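You operate a simulated robot arm through the tools that you are given. There is no shell and no other tool.

The job below is to be done with a simulated robot arm. You get a single attempt, and the scene is never put back.

## Task
Put things in order on the top of the stone counter. At the end: the white curd tub is on the silver trivet; the blue spice cup stands where the purple pad stood; the purple pad is on the gold brass dish; the beige lentil packet (marked "LENTILS") from the top of the stone counter stands where the blue spice cup stood; the silver steel whisk stands where the beige lentil packet stood; whatever was shut is shut again. Leave all else as you found it, and nothing knocked over.

It is judged by the outcome, as a careful person would: the job done as asked, and still so three seconds after it is handed in. It fails if anything else is knocked over, pushed out of place, dropped, spilled or broken.

## Robot
A 7-joint arm with a two-finger parallel gripper, fixed in place. Base frame: the origin is on the floor under the middle of its stand, x ahead of it, y to its left, z up; the work surface is at about z = 800. Readings come in mm, degrees, newtons and seconds.
With the tool pointing down near the work surface it reaches from about 300 to 700 mm from the base axis. Its first joint turns from -66.0 to 66.0 degrees. Payload 1.57 kg.
The TCP is the grasp point between the finger pads, 30 mm short of the fingertips. In the tool frame z runs along the fingers and y along their closing line. The gripper opens to 110 mm. The fingers are 24 mm wide and 12 mm thick; the gripper's body (48 by 112 mm) begins 78 mm behind the TCP.
Orientation is that of the tool frame in the base frame, as [roll, pitch, yaw] about the fixed x, y, z axes, in that order (R = Rz(yaw) Ry(pitch) Rx(roll)). With the fingers straight down and closing along the base's y, the tool's x points along the base's -x, its y along +y and its z along -z.

## Interface
- The arm moves only by the tool send_rows. Its argument "series" is a list of rows, each an object (a shift or turn left out is 0, a gripper value left out holds the last) with "xyz": the shift along the tool's x, y, z in mm, a list of three; "turn": the turn, a rotation vector about the tool's x, y, z in degrees, a list of three; "claw": the finger opening in mm, from 0 to 110. In form: [{"xyz": [tx, ty, tz], "turn": [rx, ry, rz], "claw": claw}, ...]. A call has 1 to 20 rows; each row shifts and turns the commanded pose from where the row before left it, along the tool's axes as they then stand. A row lasts 0.2 s, in which the tool goes at most 50 mm and 8.6 degrees; a call with a longer step from one row to the next is refused whole, and so is a gripper value outside its range. A pose out of reach is approached as far as the arm can. The call stops where the force on the tool passes 40 N (or 10 N more than at its start, if that is more) or the arm is blocked; 0.2 s more then pass. The fingers move at their own pace (about 108 mm/s each) and stop on an object; they squeeze with about 25 N. The grip force told is the motor's: it shows also when the fingers shut on nothing. Time passes only in rows, and 0.2 s behind the last, so rows that do not move let the fingers close. The reply holds the time, the measured pose of the TCP, the force on the tool along the base axes, the opening and the grip force, in the units named above and with some noise, with the torque about the TCP (base axes, N m) and any sound that the robot's microphone picked up.
- Cameras (640 x 400 px; columns grow to the right, rows downward): "scene" is fixed at [167.2, -408.4, 1384.2]; the picture's right is [0.78, -0.62, 0.00], its down [-0.48, -0.60, -0.64] and it looks along [0.40, 0.50, -0.77] (base axes); focal length 237 px, centre (320, 200). "wrist" rides on the gripper at [70, 16, -141] in the tool frame; the picture's right is [-0.23, 0.97, 0.00], its down [-0.85, -0.20, -0.48] and it looks along [-0.47, -0.11, 0.88] (tool axes); focal length 222 px, centre (320, 200).
- snapshot(camera): a new picture of that camera. No time passes.
- probe_pixels(camera, pixels): there is no depth. For up to 12 entries [column, row, z] of the newest picture of that camera ("zoom" is the newest enlarged one), the place [x, y] in the base frame at which the ray of that pixel passes the height z, good to about 2 mm, but the place of the scene camera against the robot may be out by one fixed shift of up to 18 mm in any direction. No time passes.
- enlarge(camera, box): a new picture of the part [left, top, right, bottom] of that camera's present view, enlarged. No time passes.
- job_done(): hands the job in; it is judged then, once.

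Leave the gripper open and the arm clear of the work at the hand-in unless told otherwise.

The tools are called after ">>>" as name(argument=value, ...) on one line, values as JSON. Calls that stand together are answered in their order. send_rows: Moves the arm, as the interface text tells. Its arguments: {"type":"object","properties":{"series":{"type":"array"}},"required":["series"]} The other tools are called the same way: snapshot (camera) takes a picture; probe_pixels (camera, pixels) gives the place at which the rays of pixels pass given heights; enlarge (camera, box) takes an enlarged picture of a part of a camera's view; job_done () hands the job in.

At the start:

```text
t: 0.0
position: [405.7, -90.2, 1158.7]
tcp_rot: [180.0, 0.0, 179.9]
force: [0.3, 0.3, 0.0]
moment: [0.01, 0.0, -0.01]
width: 109.8
grasp_force: 0.1
```

scene: 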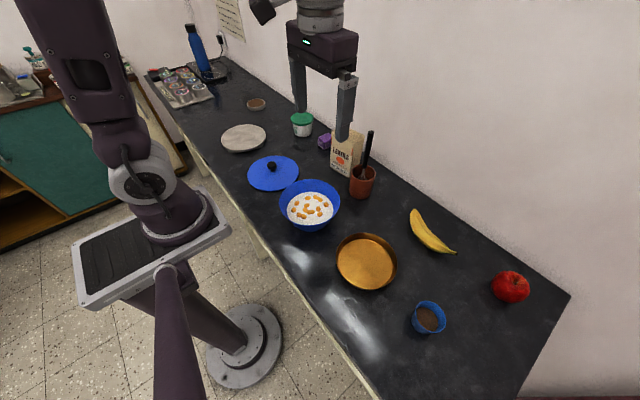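
wrist: 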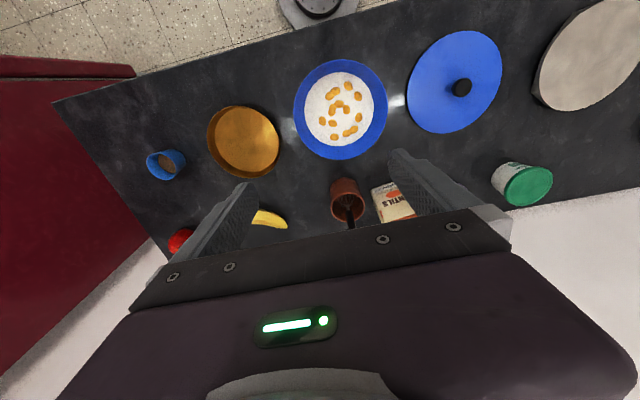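

I can see a counter holding a blue cup, brass dish, blue bowl, blue lid, a packet, a brown holder with something dark in it, a tub with a green lid, a purple block and a round grey disc. I'll enlarge the relevant parts of the scene view first.

>>> enlarge(camera="scene", box=[220, 80, 420, 205])

>>> enlarge(camera="scene", box=[130, 10, 330, 135])

>>> enlarge(camera="scene", box=[300, 180, 580, 355])

>>> enlarge(camera="wrist", box=[300, 120, 640, 260])

```text
3.20 times, centred on (320, 142) of scene
```

zoom: 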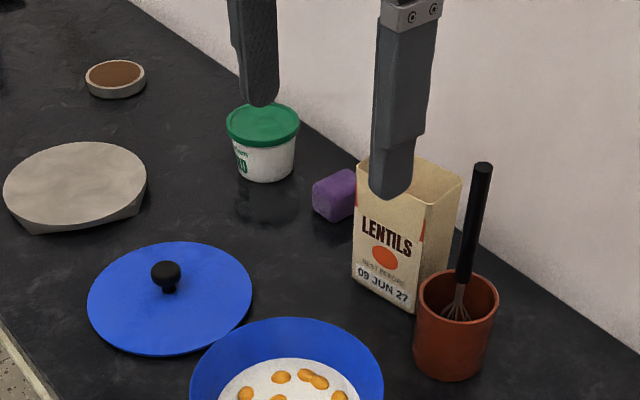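

```text
3.20 times, centred on (230, 72) of scene
```

zoom: 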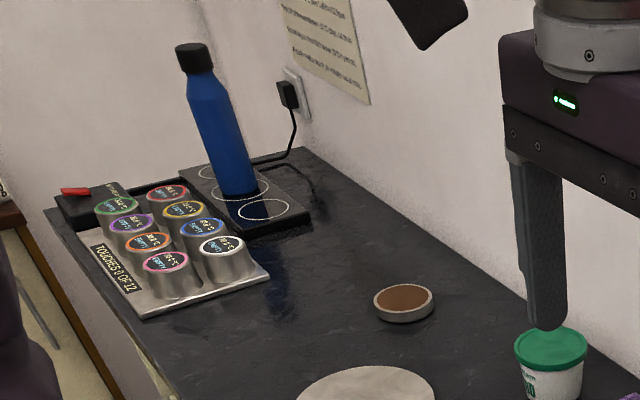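

```text
2.29 times, centred on (440, 268) of scene
```

zoom: 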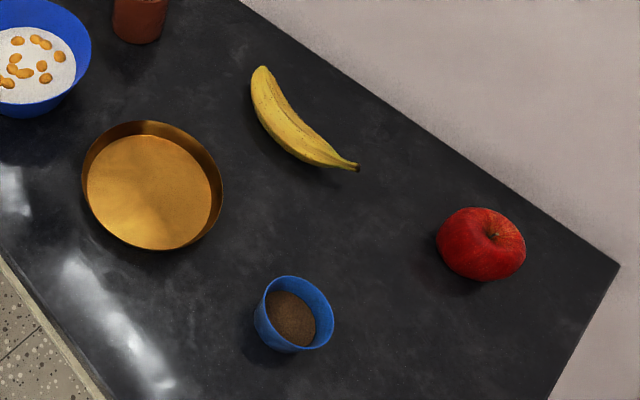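

```text
1.88 times, centred on (470, 190) of wrist
```

zoom: 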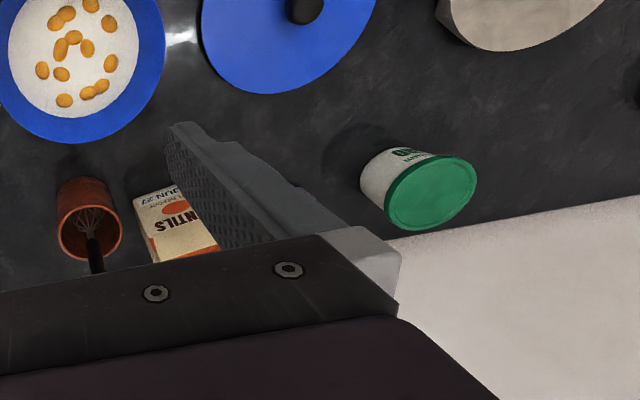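

The start wrist view covers most of the objects, so I'll probe where they lie in the base frame. From the wrist: cup (165,163), dish (243,142), bowl (340,108), lid (455,82), grey disc (595,55), tub base (500,185), pot (347,200), packet (393,200). I'll also probe the same objects from the scene camera.

>>> probe_pixels(camera="wrist", pixels=[[165, 163, 800], [165, 163, 840], [243, 142, 800], [340, 108, 800], [455, 82, 800], [595, 55, 800], [520, 183, 850], [500, 175, 800], [347, 195, 800], [347, 200, 880], [393, 200, 900], [180, 240, 800]])

>>> snapshot(camera="scene")

```text
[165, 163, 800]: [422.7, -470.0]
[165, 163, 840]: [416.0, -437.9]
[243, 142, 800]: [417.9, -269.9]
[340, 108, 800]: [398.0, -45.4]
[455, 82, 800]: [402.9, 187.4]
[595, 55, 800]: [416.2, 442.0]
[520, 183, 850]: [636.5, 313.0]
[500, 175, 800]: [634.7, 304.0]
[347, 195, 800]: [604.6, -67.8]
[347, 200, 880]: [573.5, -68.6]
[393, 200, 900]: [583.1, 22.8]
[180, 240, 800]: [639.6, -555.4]
```

```text
taken
```

scene: 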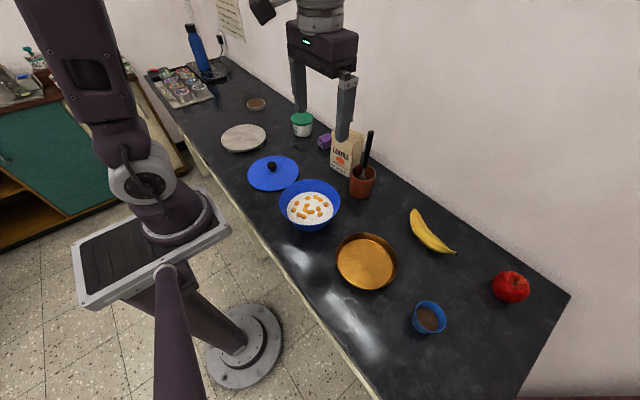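

>>> probe_pixels(camera="scene", pixels=[[428, 330, 800], [366, 262, 800], [310, 210, 800], [273, 176, 800], [243, 138, 810], [302, 133, 800], [324, 147, 800], [362, 195, 800], [344, 170, 800], [256, 105, 800], [508, 295, 800], [430, 235, 800]])

```text
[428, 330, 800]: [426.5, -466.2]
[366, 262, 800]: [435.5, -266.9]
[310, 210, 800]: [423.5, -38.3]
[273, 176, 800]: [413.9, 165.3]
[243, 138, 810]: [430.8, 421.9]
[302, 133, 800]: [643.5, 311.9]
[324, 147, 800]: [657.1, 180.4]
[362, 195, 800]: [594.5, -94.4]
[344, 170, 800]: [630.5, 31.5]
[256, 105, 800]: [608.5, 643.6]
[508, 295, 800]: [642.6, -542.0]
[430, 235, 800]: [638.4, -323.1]
```

The large grey disc at about (420, 430) is within reach. The small brown one at about (608, 644) is not, so the large disc should be the trivet. I'll move the arm, still high up, to around (480, 200, 1110) to look closely at the tub, pad and packet with the wrist camera.

>>> send_rows(series=[{"xyz": [-8, 30, 5]}, {"xyz": [-8, 30, 5]}, {"xyz": [-8, 30, 5]}, {"xyz": [-8, 30, 5]}, {"xyz": [-8, 30, 5]}, {"xyz": [-8, 30, 5]}, {"xyz": [-8, 30, 5]}, {"xyz": [-8, 30, 5]}, {"xyz": [-8, 30, 5]}, {"xyz": [0, 20, 5]}, {"xyz": [0, 0, 0]}])

>>> snapshot(camera="wrist")

>>> snapshot(camera="scene")

```text
t: 2.4
position: [480.3, 201.1, 1109.4]
tcp_rot: [179.9, 0.0, 179.9]
force: [-0.9, 0.5, -0.3]
moment: [0.01, -0.03, 0.0]
width: 109.8
grasp_force: 0.1
```

```text
taken
```

wrist: 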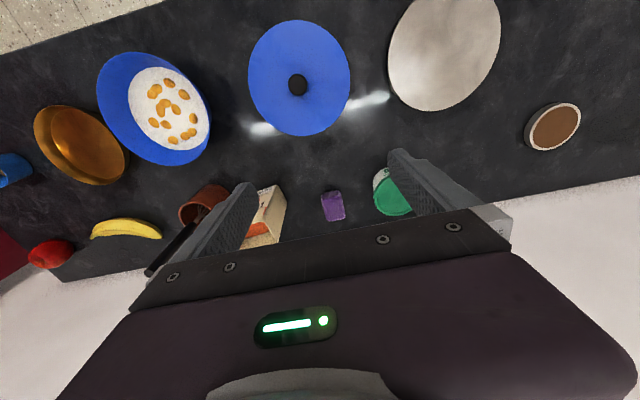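

```text
taken
```

scene: 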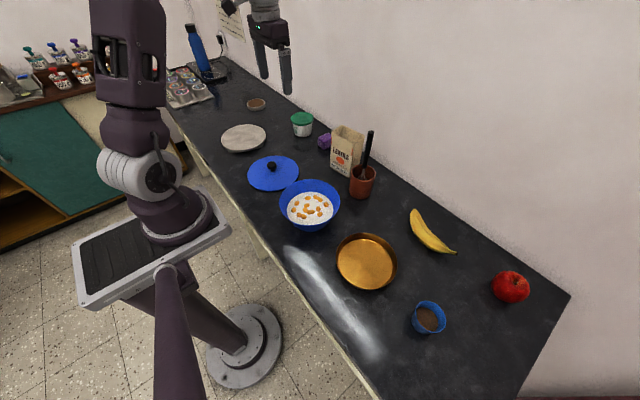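

The view is clearer now. I'll enlarge the packet, pad and tub in the wrist view, the same objects in the now unblocked scene view, and the grey disc.

>>> enlarge(camera="wrist", box=[160, 140, 480, 260])

>>> enlarge(camera="scene", box=[280, 95, 400, 210])

>>> enlarge(camera="scene", box=[200, 85, 330, 200])

>>> enlarge(camera="scene", box=[0, 20, 210, 150])

```text
2.00 times, centred on (320, 200) of wrist
```

zoom: 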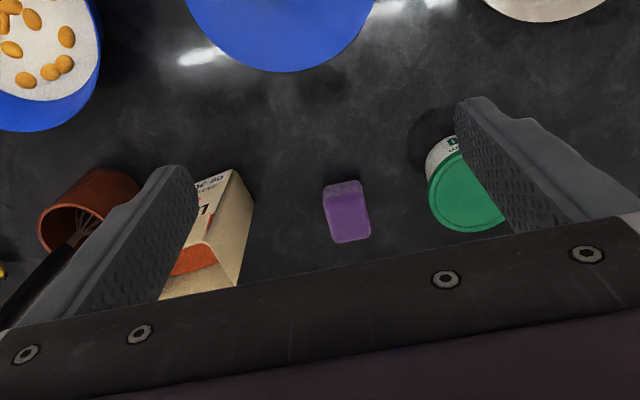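

```text
3.48 times, centred on (340, 152) of scene
```

zoom: 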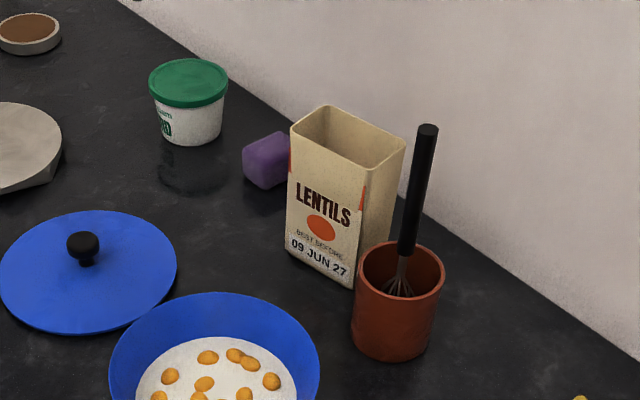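

```text
3.48 times, centred on (265, 142) of scene
```

zoom: 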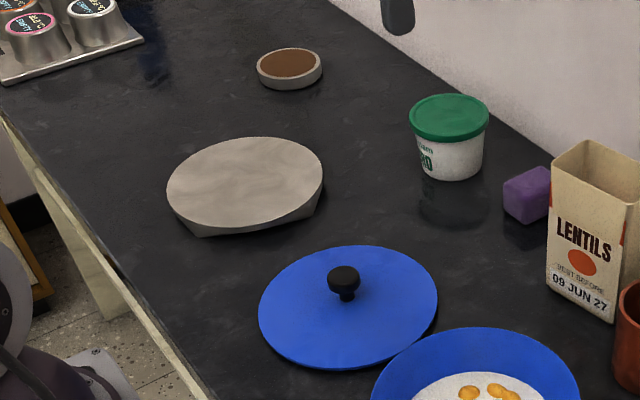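

```text
3.05 times, centred on (105, 85) of scene
```

zoom: 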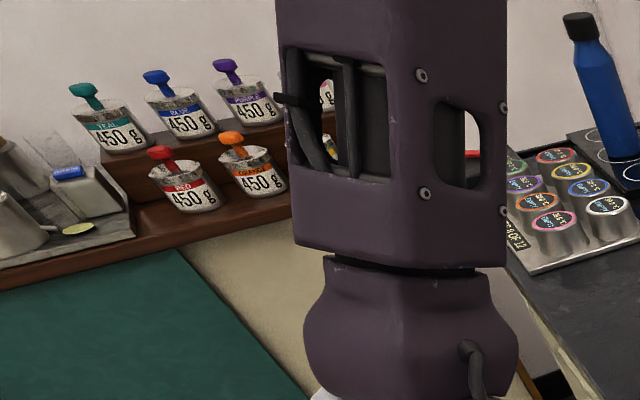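

I'll take an enlarged look at the grey disc in the wrist view, around (445,50). I'll also probe edges and object corners there: the wall edge, the pad corners, the tub and the disc rim.

>>> enlarge(camera="wrist", box=[370, 0, 530, 120])

>>> probe_pixels(camera="wrist", pixels=[[600, 183, 800], [530, 198, 800], [300, 236, 800], [60, 273, 800], [331, 213, 830], [392, 195, 860], [445, 50, 830], [388, 50, 830], [502, 45, 830], [555, 127, 820], [298, 85, 840], [262, 215, 900]])

```text
3.33 times, centred on (450, 60) of wrist
```

zoom: 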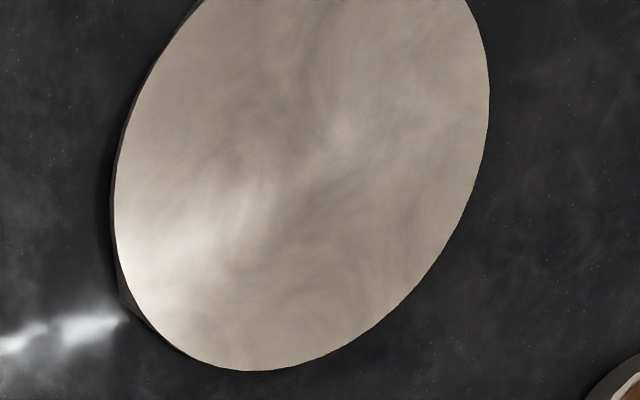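

```text
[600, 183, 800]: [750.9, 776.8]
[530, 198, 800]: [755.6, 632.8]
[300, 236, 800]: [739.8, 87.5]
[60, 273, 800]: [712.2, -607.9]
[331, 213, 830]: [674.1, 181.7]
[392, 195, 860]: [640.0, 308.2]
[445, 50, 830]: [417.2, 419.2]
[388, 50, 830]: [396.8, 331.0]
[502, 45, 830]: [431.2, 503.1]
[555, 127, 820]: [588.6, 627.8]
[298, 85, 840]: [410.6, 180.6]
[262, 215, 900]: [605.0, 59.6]
```

Combining the two wrist views puts the tub lid centre near (631, 307, 877). The wall line is at about x = 745. I'll move lower and closer, to around (540, 290, 1000), to measure the tub, pad and packet.

>>> send_rows(series=[{"xyz": [-15, 23, 27]}, {"xyz": [-15, 22, 27]}, {"xyz": [-15, 22, 27]}, {"xyz": [-15, 22, 28]}, {"xyz": [0, 0, 0]}])

>>> snapshot(camera="wrist")

>>> enlarge(camera="wrist", box=[240, 140, 440, 265])

```text
t: 3.6
position: [540.6, 288.7, 998.3]
tcp_rot: [-180.0, -0.1, 179.9]
force: [-0.8, 0.5, -0.3]
moment: [0.02, 0.03, -0.01]
width: 110.0
grasp_force: 0.1
```

```text
taken
```

wrist: 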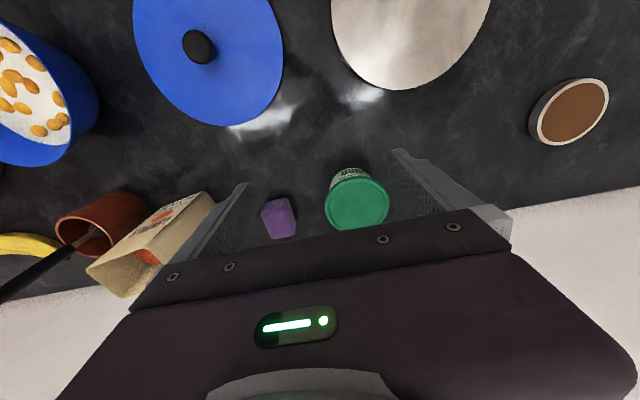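

```text
3.20 times, centred on (340, 202) of wrist
```

zoom: 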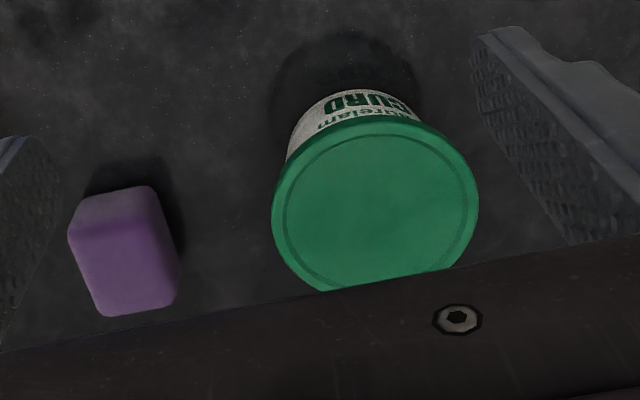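

The tub has a green lid and says CURD. I'll probe the lid edges at the zoom points (272,212), (478,200), (352,125) and (400,285), along with the pad's corners.

>>> probe_pixels(camera="zoom", pixels=[[272, 215, 875], [478, 200, 875], [340, 122, 875], [330, 292, 875], [318, 105, 800], [68, 235, 830], [85, 197, 830], [150, 187, 830], [180, 272, 830], [177, 303, 830], [105, 317, 830], [378, 205, 875]])

```text
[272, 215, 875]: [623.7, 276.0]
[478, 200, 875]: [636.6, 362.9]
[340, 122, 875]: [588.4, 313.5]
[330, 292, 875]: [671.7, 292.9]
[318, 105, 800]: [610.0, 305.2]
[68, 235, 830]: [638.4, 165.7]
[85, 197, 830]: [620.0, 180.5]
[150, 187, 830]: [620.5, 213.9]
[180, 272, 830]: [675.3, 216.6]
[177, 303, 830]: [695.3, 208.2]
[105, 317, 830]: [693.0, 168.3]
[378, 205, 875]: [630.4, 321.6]
```

The lid centre from this view sits at a different y than the earlier one, because a finger hid part of the lid before. I'll shift about 110 mm in -y for a second clean low view so I can triangulate the tub, pad and packet.

>>> send_rows(series=[{"xyz": [0, -30, 0]}, {"xyz": [0, -30, 0]}, {"xyz": [0, -30, 0]}, {"xyz": [0, -30, 0]}, {"xyz": [0, 0, 0]}])

>>> snapshot(camera="wrist")

>>> enlarge(camera="wrist", box=[220, 140, 420, 265])

```text
t: 4.8
position: [538.5, 167.6, 1000.0]
tcp_rot: [-180.0, 0.0, 179.9]
force: [0.9, 0.1, 0.7]
moment: [-0.02, -0.02, -0.01]
width: 109.9
grasp_force: 0.0
```

```text
taken
```

wrist: 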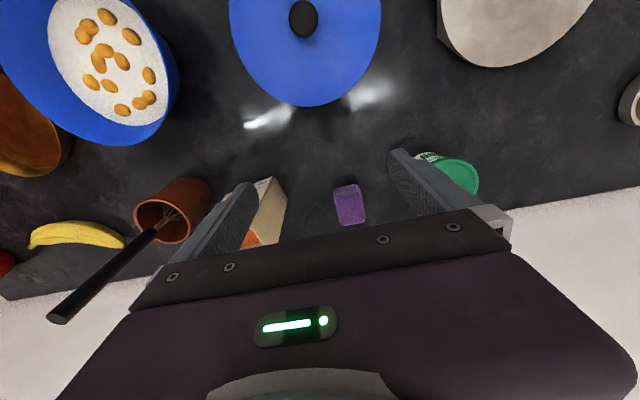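

```text
3.20 times, centred on (320, 202) of wrist
```

zoom: 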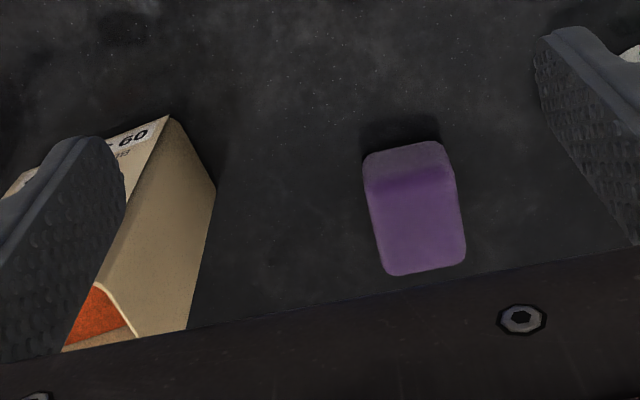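

The pad comes out at x 637–691, y 168–210, top near z 832, so its centre is about (665, 189). Next I'll move to about (500, 10, 1060) to look at the packet and the pot with the whisk.

>>> send_rows(series=[{"xyz": [8, -30, -12]}, {"xyz": [8, -30, -12]}, {"xyz": [8, -30, -12]}, {"xyz": [8, -30, -12]}, {"xyz": [8, -30, -12]}, {"xyz": [0, -10, 0]}, {"xyz": [0, 0, 0]}])

>>> snapshot(camera="wrist")

>>> enlarge(camera="wrist", box=[220, 130, 420, 255])

```text
t: 6.4
position: [497.8, 9.2, 1060.6]
tcp_rot: [180.0, -0.1, -179.9]
force: [0.6, 0.3, -0.1]
moment: [-0.02, -0.04, 0.0]
width: 110.1
grasp_force: 0.0
```

```text
taken
```

wrist: 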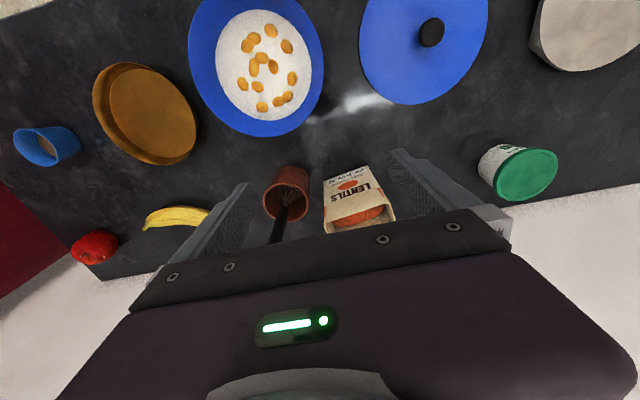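

```text
3.20 times, centred on (320, 192) of wrist
```

zoom: 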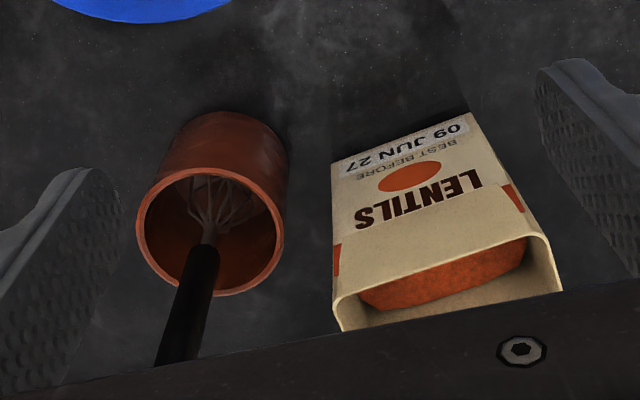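

The packet is open at the top with orange lentils visible inside, so it must stay upright. I'll probe the packet's bottom corners at z=800, its top corners at a few heights, and the pot rim.

>>> probe_pixels(camera="zoom", pixels=[[332, 163, 800], [471, 112, 800], [333, 293, 920], [545, 238, 920], [333, 293, 900], [545, 238, 900], [137, 225, 870], [283, 240, 870], [205, 168, 870], [218, 297, 870], [180, 122, 800], [288, 155, 800]])

```text
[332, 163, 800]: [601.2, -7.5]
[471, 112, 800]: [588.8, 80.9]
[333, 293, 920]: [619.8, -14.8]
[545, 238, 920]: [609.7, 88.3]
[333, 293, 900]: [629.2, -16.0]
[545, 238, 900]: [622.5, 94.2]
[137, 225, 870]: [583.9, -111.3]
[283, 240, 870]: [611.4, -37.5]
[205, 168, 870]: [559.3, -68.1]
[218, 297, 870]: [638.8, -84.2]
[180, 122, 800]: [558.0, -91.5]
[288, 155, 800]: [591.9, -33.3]
```

From this, the packet is about 87 wide by 49 deep with its centre near (619, 39), and the whisk handle stands vertically in the pot. I'll zoom in on the tub from this view to pin down its lid height, and on the cup and dish too.

>>> enlarge(camera="wrist", box=[460, 120, 600, 220])

>>> enlarge(camera="wrist", box=[0, 50, 220, 190])

```text
4.00 times, centred on (530, 170) of wrist
```

zoom: 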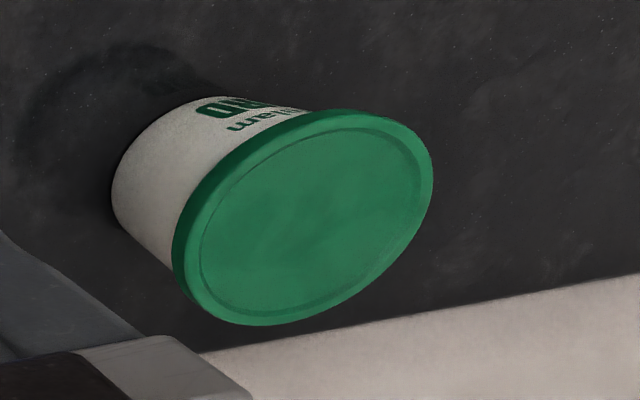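

```text
2.86 times, centred on (110, 120) of wrist
```

zoom: 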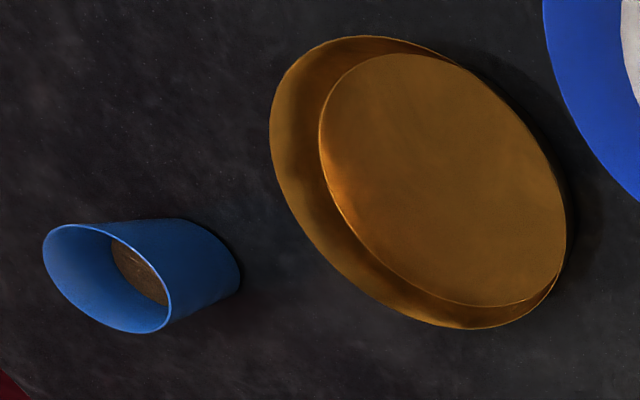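

The lid's exact height is still ambiguous. I'll bring the TCP over the tub at about (638, 320, 960) and judge alignment there. A lid centred under the tool should appear near wrist pixel (321,154).

>>> send_rows(series=[{"xyz": [-10, 33, 0]}, {"xyz": [-10, 33, 0]}, {"xyz": [-10, 33, 0]}, {"xyz": [-15, 31, 5]}, {"xyz": [-15, 31, 10]}, {"xyz": [-15, 30, 15]}, {"xyz": [-15, 30, 15]}, {"xyz": [-15, 30, 15]}, {"xyz": [-15, 30, 20]}, {"xyz": [-20, 30, 20]}, {"xyz": [0, 0, 0]}, {"xyz": [0, 0, 0]}])

>>> snapshot(camera="wrist")

>>> snapshot(camera="scene")

```text
t: 9.0
position: [607.7, 295.7, 964.8]
tcp_rot: [-179.4, -0.5, -179.4]
force: [0.7, 0.4, -0.4]
moment: [-0.01, -0.01, -0.01]
width: 109.9
grasp_force: 0.1
out of reach, approached as far as the arm can: row 9, 10
```

```text
taken
```

wrist: 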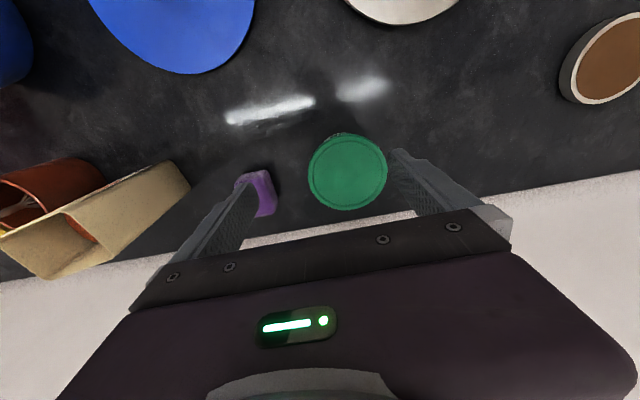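

```text
taken
```

scene: 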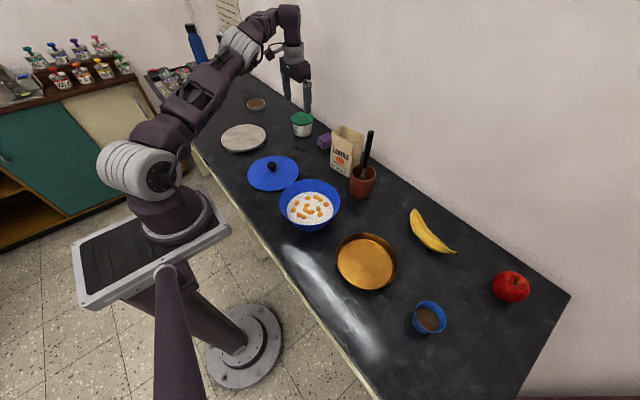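

The arm stopped short at (608, 296, 965), about 676 mm radial, so that pose is out of reach with the tool straight down. The lid now shows clearly at (348,173). I'll enlarge it and probe the lid to fix its position, then plan on tilting the tool outward.

>>> enlarge(camera="wrist", box=[270, 110, 430, 220])

>>> probe_pixels(camera="wrist", pixels=[[348, 173, 860], [348, 173, 870], [348, 173, 880], [308, 174, 865], [387, 171, 865], [346, 134, 865], [350, 211, 865]])

```text
3.64 times, centred on (350, 165) of wrist
```

zoom: 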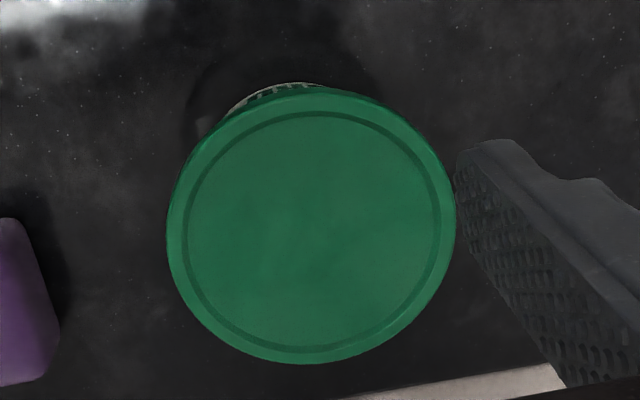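

```text
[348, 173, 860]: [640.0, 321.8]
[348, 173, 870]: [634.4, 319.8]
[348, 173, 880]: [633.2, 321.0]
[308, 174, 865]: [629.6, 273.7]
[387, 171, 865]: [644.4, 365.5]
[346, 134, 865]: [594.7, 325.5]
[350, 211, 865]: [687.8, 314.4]
```

The lid centre is at y ≈ 320.5 and x ≈ 636, with a diameter of about 90. The tub is slightly past the straight-down reach, so I'll tilt the tool outward 16° about its y axis, which moves the wrist back toward the base. The fingertips are well above the lid.

>>> send_rows(series=[{"turn": [0, -4, 0]}, {"turn": [0, -4, 0]}, {"turn": [0, -4, 0]}, {"turn": [0, -4, 0]}, {"xyz": [0, 0, 0]}, {"xyz": [0, 0, 0]}])

>>> snapshot(camera="wrist")

```text
t: 10.4
position: [608.2, 295.9, 967.0]
tcp_rot: [-179.9, 15.9, 179.9]
force: [-0.4, 0.1, 0.1]
moment: [0.01, 0.03, -0.01]
width: 109.8
grasp_force: 0.0
```

```text
taken
```

wrist: 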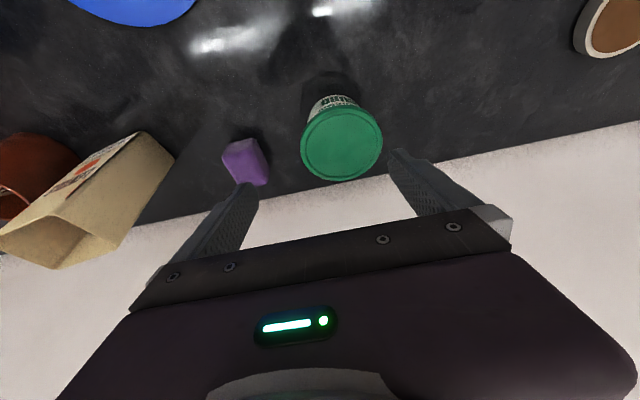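

The tool is now at (608, 296, 967) tilted 16°, and the tub's front side is visible. I'll zoom in on the tub and probe its base and lid.

>>> enlarge(camera="wrist", box=[260, 70, 420, 190])

```text
3.33 times, centred on (340, 130) of wrist
```

zoom: 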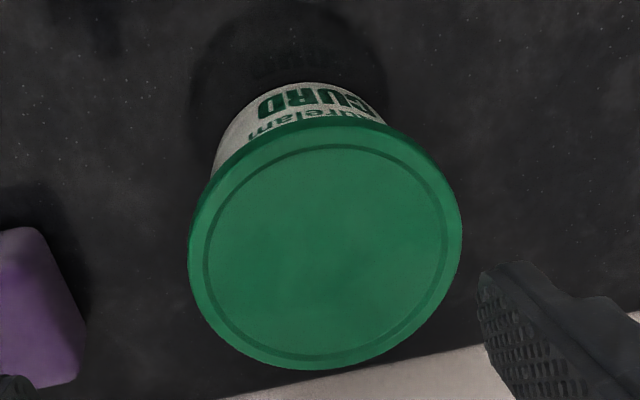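

>>> probe_pixels(camera="zoom", pixels=[[318, 82, 800], [212, 165, 800], [305, 370, 865], [305, 370, 875], [338, 135, 865], [338, 135, 875], [190, 250, 865], [461, 225, 865], [190, 250, 880], [461, 225, 880]])

```text
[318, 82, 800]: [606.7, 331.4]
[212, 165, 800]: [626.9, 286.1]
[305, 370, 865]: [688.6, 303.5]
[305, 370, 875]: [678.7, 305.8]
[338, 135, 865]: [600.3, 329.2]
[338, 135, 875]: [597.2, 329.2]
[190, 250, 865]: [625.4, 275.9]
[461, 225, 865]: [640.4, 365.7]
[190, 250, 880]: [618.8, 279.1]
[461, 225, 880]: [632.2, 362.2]
```

My estimate for the tub is a centre at (639, 320.5), lid top near z 868, and about 9 mm clearance per side. I'll move over it to (639, 320, 940), keeping the tilt, and check the picture.

>>> send_rows(series=[{"xyz": [-9, 8, 4]}, {"xyz": [-9, 8, 4]}, {"xyz": [-4, 8.6, 13]}, {"xyz": [-0.2, 0, 13.4]}, {"xyz": [0, 0, 0]}, {"xyz": [0, 0, 0]}])

>>> snapshot(camera="wrist")

```text
t: 11.8
position: [638.9, 320.3, 940.8]
tcp_rot: [-180.0, 16.0, -180.0]
force: [-0.8, -0.2, -1.2]
moment: [-0.01, 0.0, -0.03]
width: 110.0
grasp_force: 0.1
```

```text
taken
```

wrist: 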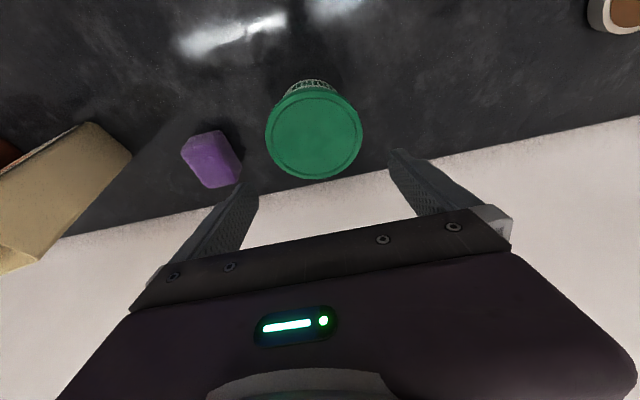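

The lid shows at (314,133), slightly above the (316,140) I expected. I'll zoom in to refine.

>>> enlarge(camera="wrist", box=[240, 60, 400, 190])

```text
3.08 times, centred on (320, 125) of wrist
```

zoom: 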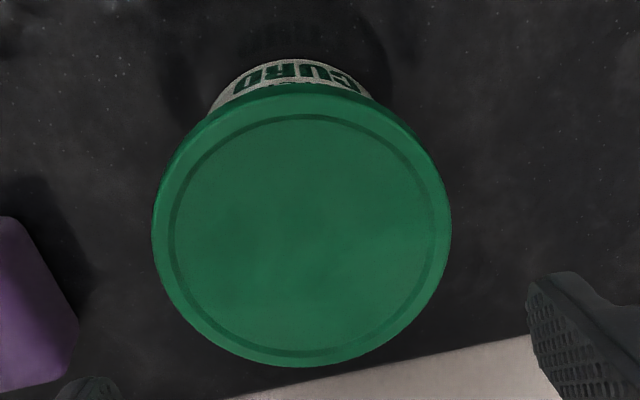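

>>> probe_pixels(camera="zoom", pixels=[[300, 367, 860], [300, 367, 870], [305, 97, 860], [305, 97, 870], [152, 235, 860], [451, 225, 860], [152, 235, 870], [451, 225, 870], [295, 58, 800], [302, 232, 860], [302, 232, 870]])

```text
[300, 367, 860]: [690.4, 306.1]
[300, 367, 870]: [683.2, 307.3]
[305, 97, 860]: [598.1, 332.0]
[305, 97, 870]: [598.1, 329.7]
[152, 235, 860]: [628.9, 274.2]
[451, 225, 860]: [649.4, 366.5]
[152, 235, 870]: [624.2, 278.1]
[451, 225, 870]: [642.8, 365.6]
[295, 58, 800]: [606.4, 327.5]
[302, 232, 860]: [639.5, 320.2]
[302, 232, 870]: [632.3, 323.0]
```

The lid centre works out to (638, 320.5), so the tool is aligned. I'll descend vertically to TCP z≈856 in small steps with the fingers open.

>>> send_rows(series=[{"xyz": [3.3, 0, 11.5]}, {"xyz": [3.3, 0, 11.5]}, {"xyz": [3.3, 0, 11.5]}, {"xyz": [3.3, 0, 11.5]}, {"xyz": [3.3, 0, 11.5]}, {"xyz": [3.3, 0, 11.5]}, {"xyz": [3.3, 0, 11.5]}, {"xyz": [0, 0, 0]}])

>>> snapshot(camera="wrist")

>>> enlarge(camera="scene", box=[250, 70, 370, 160])

```text
t: 13.6
position: [638.7, 320.3, 855.4]
tcp_rot: [180.0, 16.0, -179.9]
force: [0.3, -0.1, -0.5]
moment: [0.02, -0.01, 0.01]
width: 109.8
grasp_force: 0.2
```

```text
taken
```

wrist: 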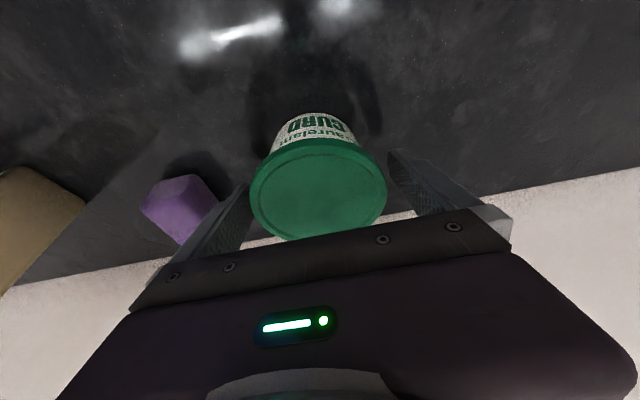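

```text
4.44 times, centred on (310, 115) of scene
```

zoom: 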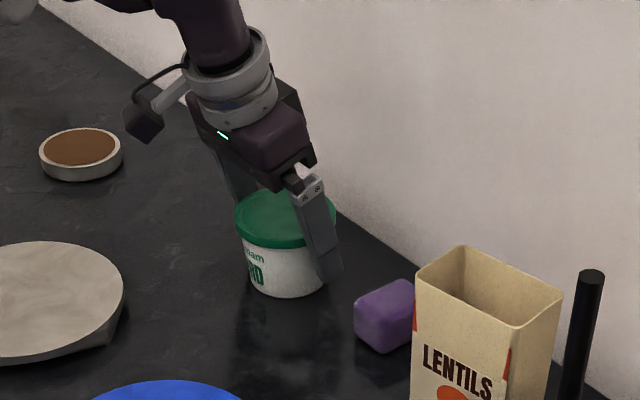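

The fingers straddle the tub cleanly and clear the purple pad. Closing now.

>>> send_rows(series=[{"claw": 95}, {"claw": 80}, {"claw": 60}, {"claw": 60}, {"claw": 60}])

>>> snapshot(camera="wrist")

```text
t: 14.8
position: [638.6, 321.5, 856.4]
tcp_rot: [180.0, 15.9, 179.9]
force: [0.3, -0.7, -0.3]
moment: [0.09, -0.08, -0.04]
width: 92.8
grasp_force: 24.8
```

```text
taken
```

wrist: 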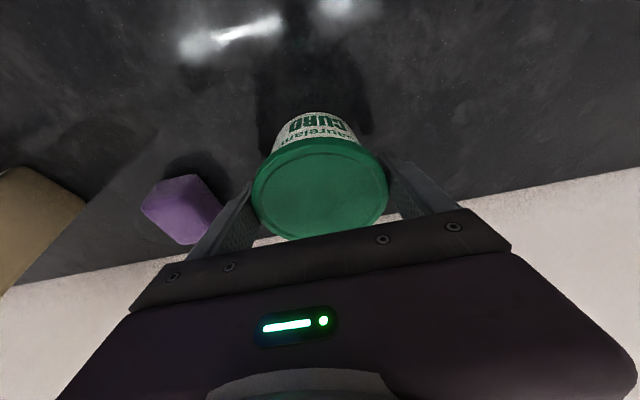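

Gripped at 92.8 mm with 24.8 N. I'll lift 30 mm slowly and check that the whole tub comes up.

>>> send_rows(series=[{"xyz": [-1.4, 0, -4.8]}, {"xyz": [-1.4, 0, -4.8]}, {"xyz": [-2.75, 0, -9.6]}, {"xyz": [-2.75, 0, -9.6]}, {"xyz": [0, 0, 0]}])

>>> enlarge(camera="scene", box=[250, 70, 370, 160])

>>> snapshot(camera="wrist")

```text
t: 16.0
position: [640.3, 321.1, 887.5]
tcp_rot: [-179.9, 16.0, 180.0]
force: [-0.8, 0.2, -4.4]
moment: [-0.01, -0.01, 0.01]
width: 92.7
grasp_force: 25.1
```

```text
4.44 times, centred on (310, 115) of scene
```

zoom: 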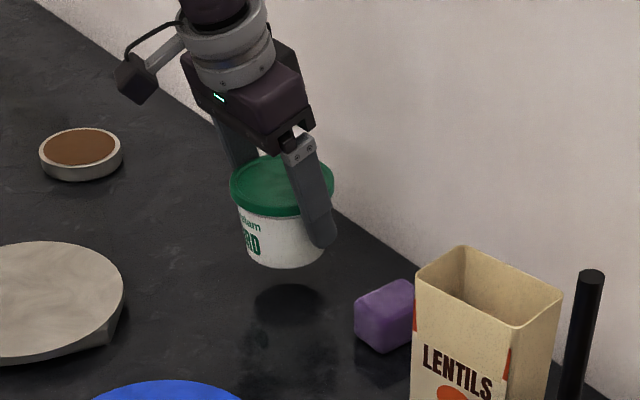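

```text
taken
```

wrist: 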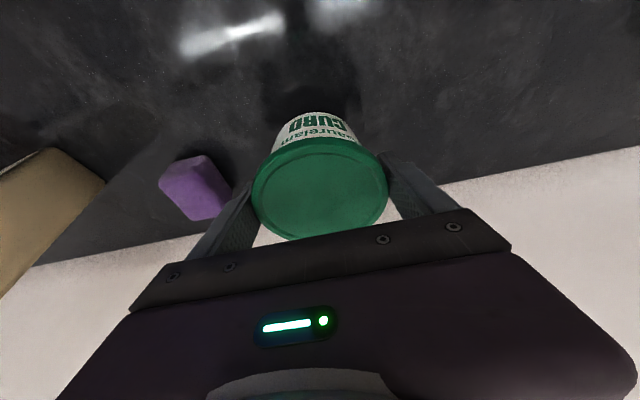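

The tub is up, upright and weighs about 4.4 N. Before moving it I need the trivet's centre and top height. I'll take a fresh scene zoom of the trivet and probe its rim, using the tub's old lid position and the whisk tip to calibrate the scene camera shift.

>>> enlarge(camera="scene", box=[200, 100, 290, 165])

>>> probe_pixels(camera="scene", pixels=[[302.1, 117.9, 868], [370.7, 131.3, 1020], [221, 139, 820], [266, 132, 820], [243.4, 124, 820], [240.6, 150, 820]])

```text
6.15 times, centred on (245, 132) of scene
```

zoom: 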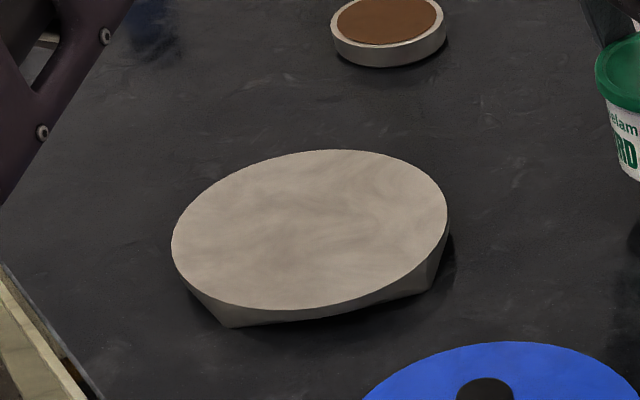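

```text
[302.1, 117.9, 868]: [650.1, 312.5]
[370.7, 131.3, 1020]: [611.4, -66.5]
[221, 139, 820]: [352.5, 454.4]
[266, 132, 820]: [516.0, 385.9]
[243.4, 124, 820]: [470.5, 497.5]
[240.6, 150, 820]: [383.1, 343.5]
```

The trivet is a disc of about 175 mm diameter on feet, and its top needs a wrist-camera measurement. I'll carry the tub up and back to about (400, 300, 980) so the wrist camera can see the trivet.

>>> send_rows(series=[{"xyz": [-5, 0, -19]}, {"xyz": [-5, 0, -19]}, {"xyz": [20, -2, -12]}, {"xyz": [24, -2, -12]}, {"xyz": [24, -2, -12]}, {"xyz": [24, -2, -12]}, {"xyz": [24, -2, -12]}, {"xyz": [24, -3, -12]}, {"xyz": [24, -3, -12]}, {"xyz": [24, -3, -12]}, {"xyz": [24, -2, -12]}, {"xyz": [4, 0, -5]}, {"xyz": [0, 0, 0]}])

>>> snapshot(camera="wrist")

```text
t: 18.8
position: [400.1, 301.2, 975.1]
tcp_rot: [179.9, 16.0, -179.9]
force: [0.4, -0.1, -3.5]
moment: [0.0, 0.0, -0.03]
width: 92.9
grasp_force: 25.4
```

```text
taken
```

wrist: 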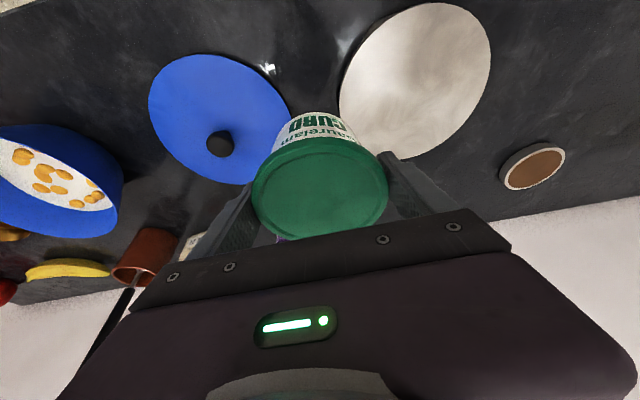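

The whole trivet is visible now. I'll zoom in and probe its rim.

>>> enlarge(camera="wrist", box=[310, 0, 520, 170])

```text
2.35 times, centred on (415, 85) of wrist
```

zoom: 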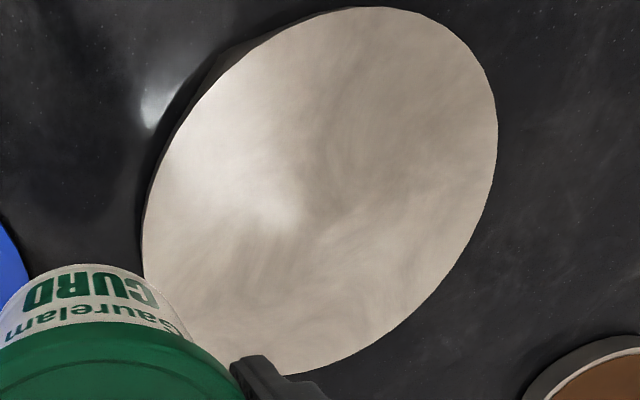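

>>> probe_pixels(camera="zoom", pixels=[[375, 7, 820], [497, 130, 820], [142, 240, 820], [285, 376, 820], [430, 20, 820], [480, 60, 820], [440, 280, 820], [375, 345, 820], [185, 115, 820], [260, 42, 820], [190, 330, 820]])

```text
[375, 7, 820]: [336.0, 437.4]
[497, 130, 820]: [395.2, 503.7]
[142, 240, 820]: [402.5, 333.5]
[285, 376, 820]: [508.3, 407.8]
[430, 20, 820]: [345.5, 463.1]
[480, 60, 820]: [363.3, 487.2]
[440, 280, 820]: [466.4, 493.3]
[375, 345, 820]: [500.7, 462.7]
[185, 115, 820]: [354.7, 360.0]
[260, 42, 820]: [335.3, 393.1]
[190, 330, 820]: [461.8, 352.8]
```

The circle fit gives the trivet centre at about (420, 419) with radius 88, assuming its top is at about z 820. I'll carry the tub over it to (420, 418.5), then lower to TCP z≈920, which puts the tub bottom near 864.

>>> send_rows(series=[{"xyz": [-4, 24, 1]}, {"xyz": [-4, 24, 1]}, {"xyz": [-4, 24, 1]}, {"xyz": [-4, 24, 1]}, {"xyz": [-3.2, 21.3, 1.4]}, {"xyz": [3.8, 0, 13.2]}, {"xyz": [3.8, 0, 13.2]}, {"xyz": [3.8, 0, 13.2]}, {"xyz": [3.8, 0, 13.2]}, {"xyz": [0, 0, 0]}])

>>> snapshot(camera="wrist")

>>> enlarge(camera="scene", box=[190, 70, 310, 165])

```text
t: 21.0
position: [421.1, 416.8, 920.6]
tcp_rot: [179.9, 16.1, 180.0]
force: [-0.1, -0.4, -2.2]
moment: [0.01, 0.0, 0.0]
width: 92.7
grasp_force: 24.5
```

```text
taken
```

wrist: 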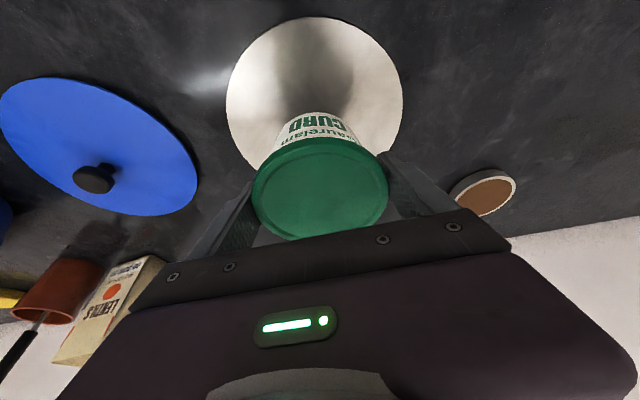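

```text
4.21 times, centred on (250, 118) of scene
```

zoom: 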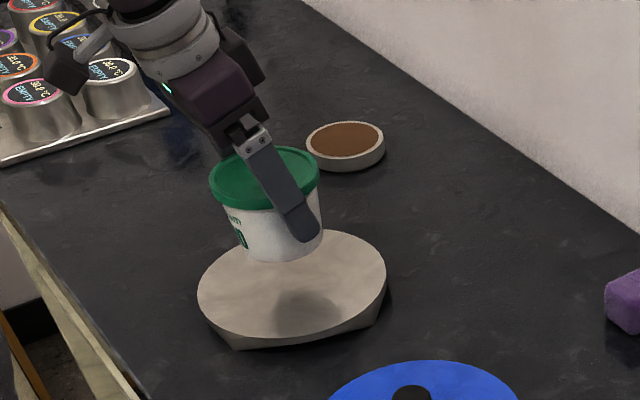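

The tub hangs over the trivet, centred and upright, with its shadow on the plate. I'll lower about 22 mm first, then in small steps while watching the vertical force.

>>> send_rows(series=[{"xyz": [1.5, 0, 5.3]}, {"xyz": [1.5, 0, 5.3]}, {"xyz": [1.5, 0, 5.3]}, {"xyz": [1.5, 0, 5.3]}, {"xyz": [0, 0, 0]}])

>>> enlarge(camera="scene", box=[190, 70, 310, 165])

```text
t: 22.2
position: [419.9, 417.2, 898.2]
tcp_rot: [179.9, 16.1, -179.9]
force: [1.4, -0.8, -4.5]
moment: [0.01, -0.03, -0.01]
width: 92.6
grasp_force: 25.0
```

```text
4.21 times, centred on (250, 118) of scene
```

zoom: 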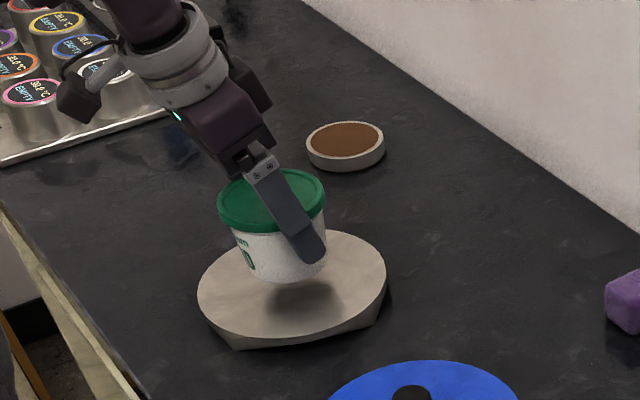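

There's still a gap of roughly 15–20 mm. I'll lower 9 mm more.

>>> send_rows(series=[{"xyz": [0.82, 0, 2.9]}, {"xyz": [0.82, 0, 2.9]}, {"xyz": [0.82, 0, 2.9]}, {"xyz": [0, 0, 0]}])

>>> send_rows(series=[{"xyz": [0.55, 0, 1.92]}, {"xyz": [0.55, 0, 1.92]}, {"xyz": [0, 0, 0]}])

>>> enlarge(camera="scene", box=[190, 70, 310, 165])

```text
t: 23.2
position: [419.3, 417.2, 889.3]
tcp_rot: [180.0, 16.0, 179.9]
force: [-1.1, 0.4, -3.7]
moment: [0.03, 0.02, 0.06]
width: 92.7
grasp_force: 25.2
```

```text
t: 24.0
position: [420.6, 416.7, 884.7]
tcp_rot: [-179.9, 15.9, 179.9]
force: [0.2, 0.7, -4.3]
moment: [-0.02, 0.0, 0.03]
width: 92.4
grasp_force: 24.9
```

```text
4.21 times, centred on (250, 118) of scene
```

zoom: 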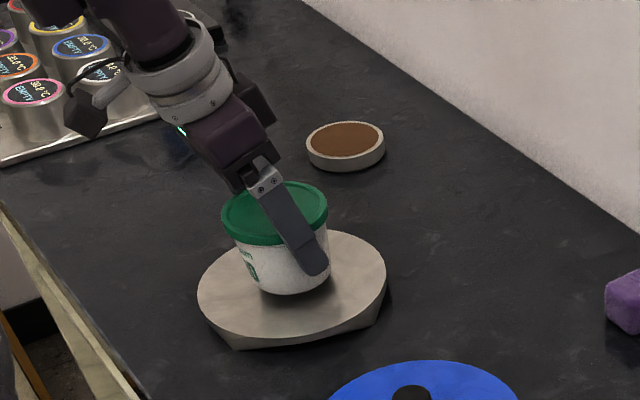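

Still hanging at -4.3 N, but almost touching. I'll continue in 2 mm steps.

>>> send_rows(series=[{"xyz": [0.55, 0, 1.92]}, {"xyz": [0, 0, 0]}])

>>> send_rows(series=[{"xyz": [0.55, 0, 1.92]}, {"xyz": [0, 0, 0]}])

>>> send_rows(series=[{"xyz": [0.4, 0, 1.4]}, {"xyz": [0, 0, 0]}])

```text
t: 24.6
position: [420.2, 416.9, 883.7]
tcp_rot: [180.0, 16.1, -180.0]
force: [-0.1, -0.5, -4.3]
moment: [0.0, -0.01, 0.0]
width: 92.6
grasp_force: 24.5
```

```text
t: 25.2
position: [419.8, 416.9, 881.9]
tcp_rot: [-180.0, 16.0, -180.0]
force: [0.1, -0.3, -3.9]
moment: [0.01, -0.03, -0.01]
width: 92.4
grasp_force: 25.1
```

```text
t: 25.8
position: [420.8, 417.8, 879.3]
tcp_rot: [-179.9, 15.9, 179.9]
force: [0.1, 0.0, -3.6]
moment: [0.0, 0.02, -0.01]
width: 92.8
grasp_force: 25.0
```

>>> send_rows(series=[{"xyz": [0.4, 0, 1.4]}, {"xyz": [0, 0, 0]}])

>>> send_rows(series=[{"xyz": [0.4, 0, 1.4]}, {"xyz": [0, 0, 0]}])

>>> enlarge(camera="scene", box=[200, 90, 290, 160])

```text
t: 26.4
position: [419.9, 417.9, 878.5]
tcp_rot: [-180.0, 16.0, -180.0]
force: [0.1, 0.1, -3.8]
moment: [-0.03, 0.01, 0.0]
width: 92.6
grasp_force: 24.7
```

```text
t: 27.0
position: [419.3, 417.7, 877.3]
tcp_rot: [-180.0, 16.0, 180.0]
force: [0.4, 0.4, -4.1]
moment: [0.02, -0.01, 0.01]
width: 92.5
grasp_force: 25.3
```

```text
5.71 times, centred on (245, 125) of scene
```

zoom: 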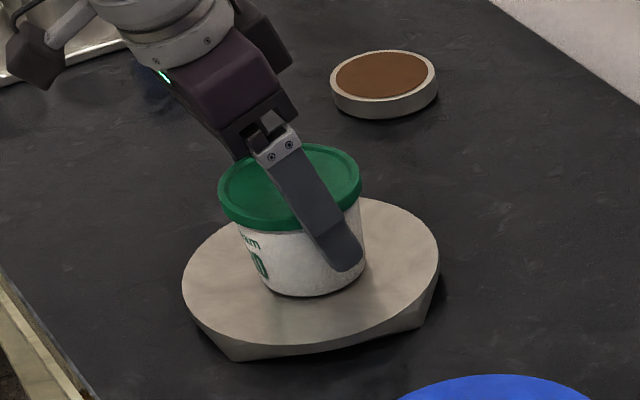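

>>> send_rows(series=[{"xyz": [0.4, 0, 1.4]}, {"xyz": [0, 0, 0]}])

>>> send_rows(series=[{"xyz": [0.4, 0, 1.4]}, {"xyz": [0, 0, 0]}])

>>> send_rows(series=[{"xyz": [0.4, 0, 1.4]}, {"xyz": [0, 0, 0]}])

```text
t: 27.6
position: [421.1, 416.3, 876.3]
tcp_rot: [179.9, 16.0, 179.9]
force: [-2.4, -1.7, 7.2]
moment: [0.14, 0.33, 0.07]
width: 92.6
grasp_force: 24.4
```

```text
t: 28.2
position: [419.8, 417.3, 874.3]
tcp_rot: [179.8, 16.2, 179.9]
force: [-0.1, 0.9, 20.2]
moment: [-0.04, -0.08, -0.36]
width: 92.8
grasp_force: 25.0
```

```text
t: 28.8
position: [419.9, 415.4, 871.9]
tcp_rot: [179.9, 16.1, 180.0]
force: [1.3, 3.0, 20.4]
moment: [0.01, -0.01, -0.16]
width: 92.3
grasp_force: 25.3
```

Contact came at TCP z≈876.5, so the trivet top is about 820, and I'm now pressing with 20 N. I'll back up 3 mm to unload, then open slowly.

>>> send_rows(series=[{"xyz": [-0.4, 0, -1.4]}, {"xyz": [-0.4, 0, -1.4]}, {"xyz": [0, 0, 0]}])

```text
t: 29.6
position: [421.3, 415.4, 874.9]
tcp_rot: [-179.8, 15.9, 180.0]
force: [0.1, 0.5, -3.9]
moment: [-0.01, 0.01, -0.03]
width: 92.4
grasp_force: 25.6
```

The force reads -3.9 N, so the tub is just off the plate again. I'll lower 1 mm and check before opening.

>>> send_rows(series=[{"xyz": [0.25, 0, 0.9]}, {"xyz": [0, 0, 0]}])

```text
t: 30.2
position: [420.3, 416.0, 873.6]
tcp_rot: [-179.9, 16.0, -180.0]
force: [0.0, -0.5, -4.0]
moment: [-0.02, 0.0, 0.0]
width: 92.7
grasp_force: 24.5
```

>>> send_rows(series=[{"xyz": [0.25, 0, 0.9]}, {"xyz": [0, 0, 0]}])

```text
t: 30.8
position: [420.9, 416.2, 873.2]
tcp_rot: [180.0, 16.1, -180.0]
force: [0.4, 0.2, -4.6]
moment: [0.02, -0.01, 0.01]
width: 92.0
grasp_force: 24.8
```

>>> send_rows(series=[{"xyz": [0.25, 0, 0.9]}, {"xyz": [0, 0, 0]}])

```text
t: 31.4
position: [421.1, 417.1, 872.7]
tcp_rot: [179.9, 16.0, 180.0]
force: [-2.2, -1.6, 4.2]
moment: [-0.25, 0.29, -0.04]
width: 92.1
grasp_force: 24.6
```

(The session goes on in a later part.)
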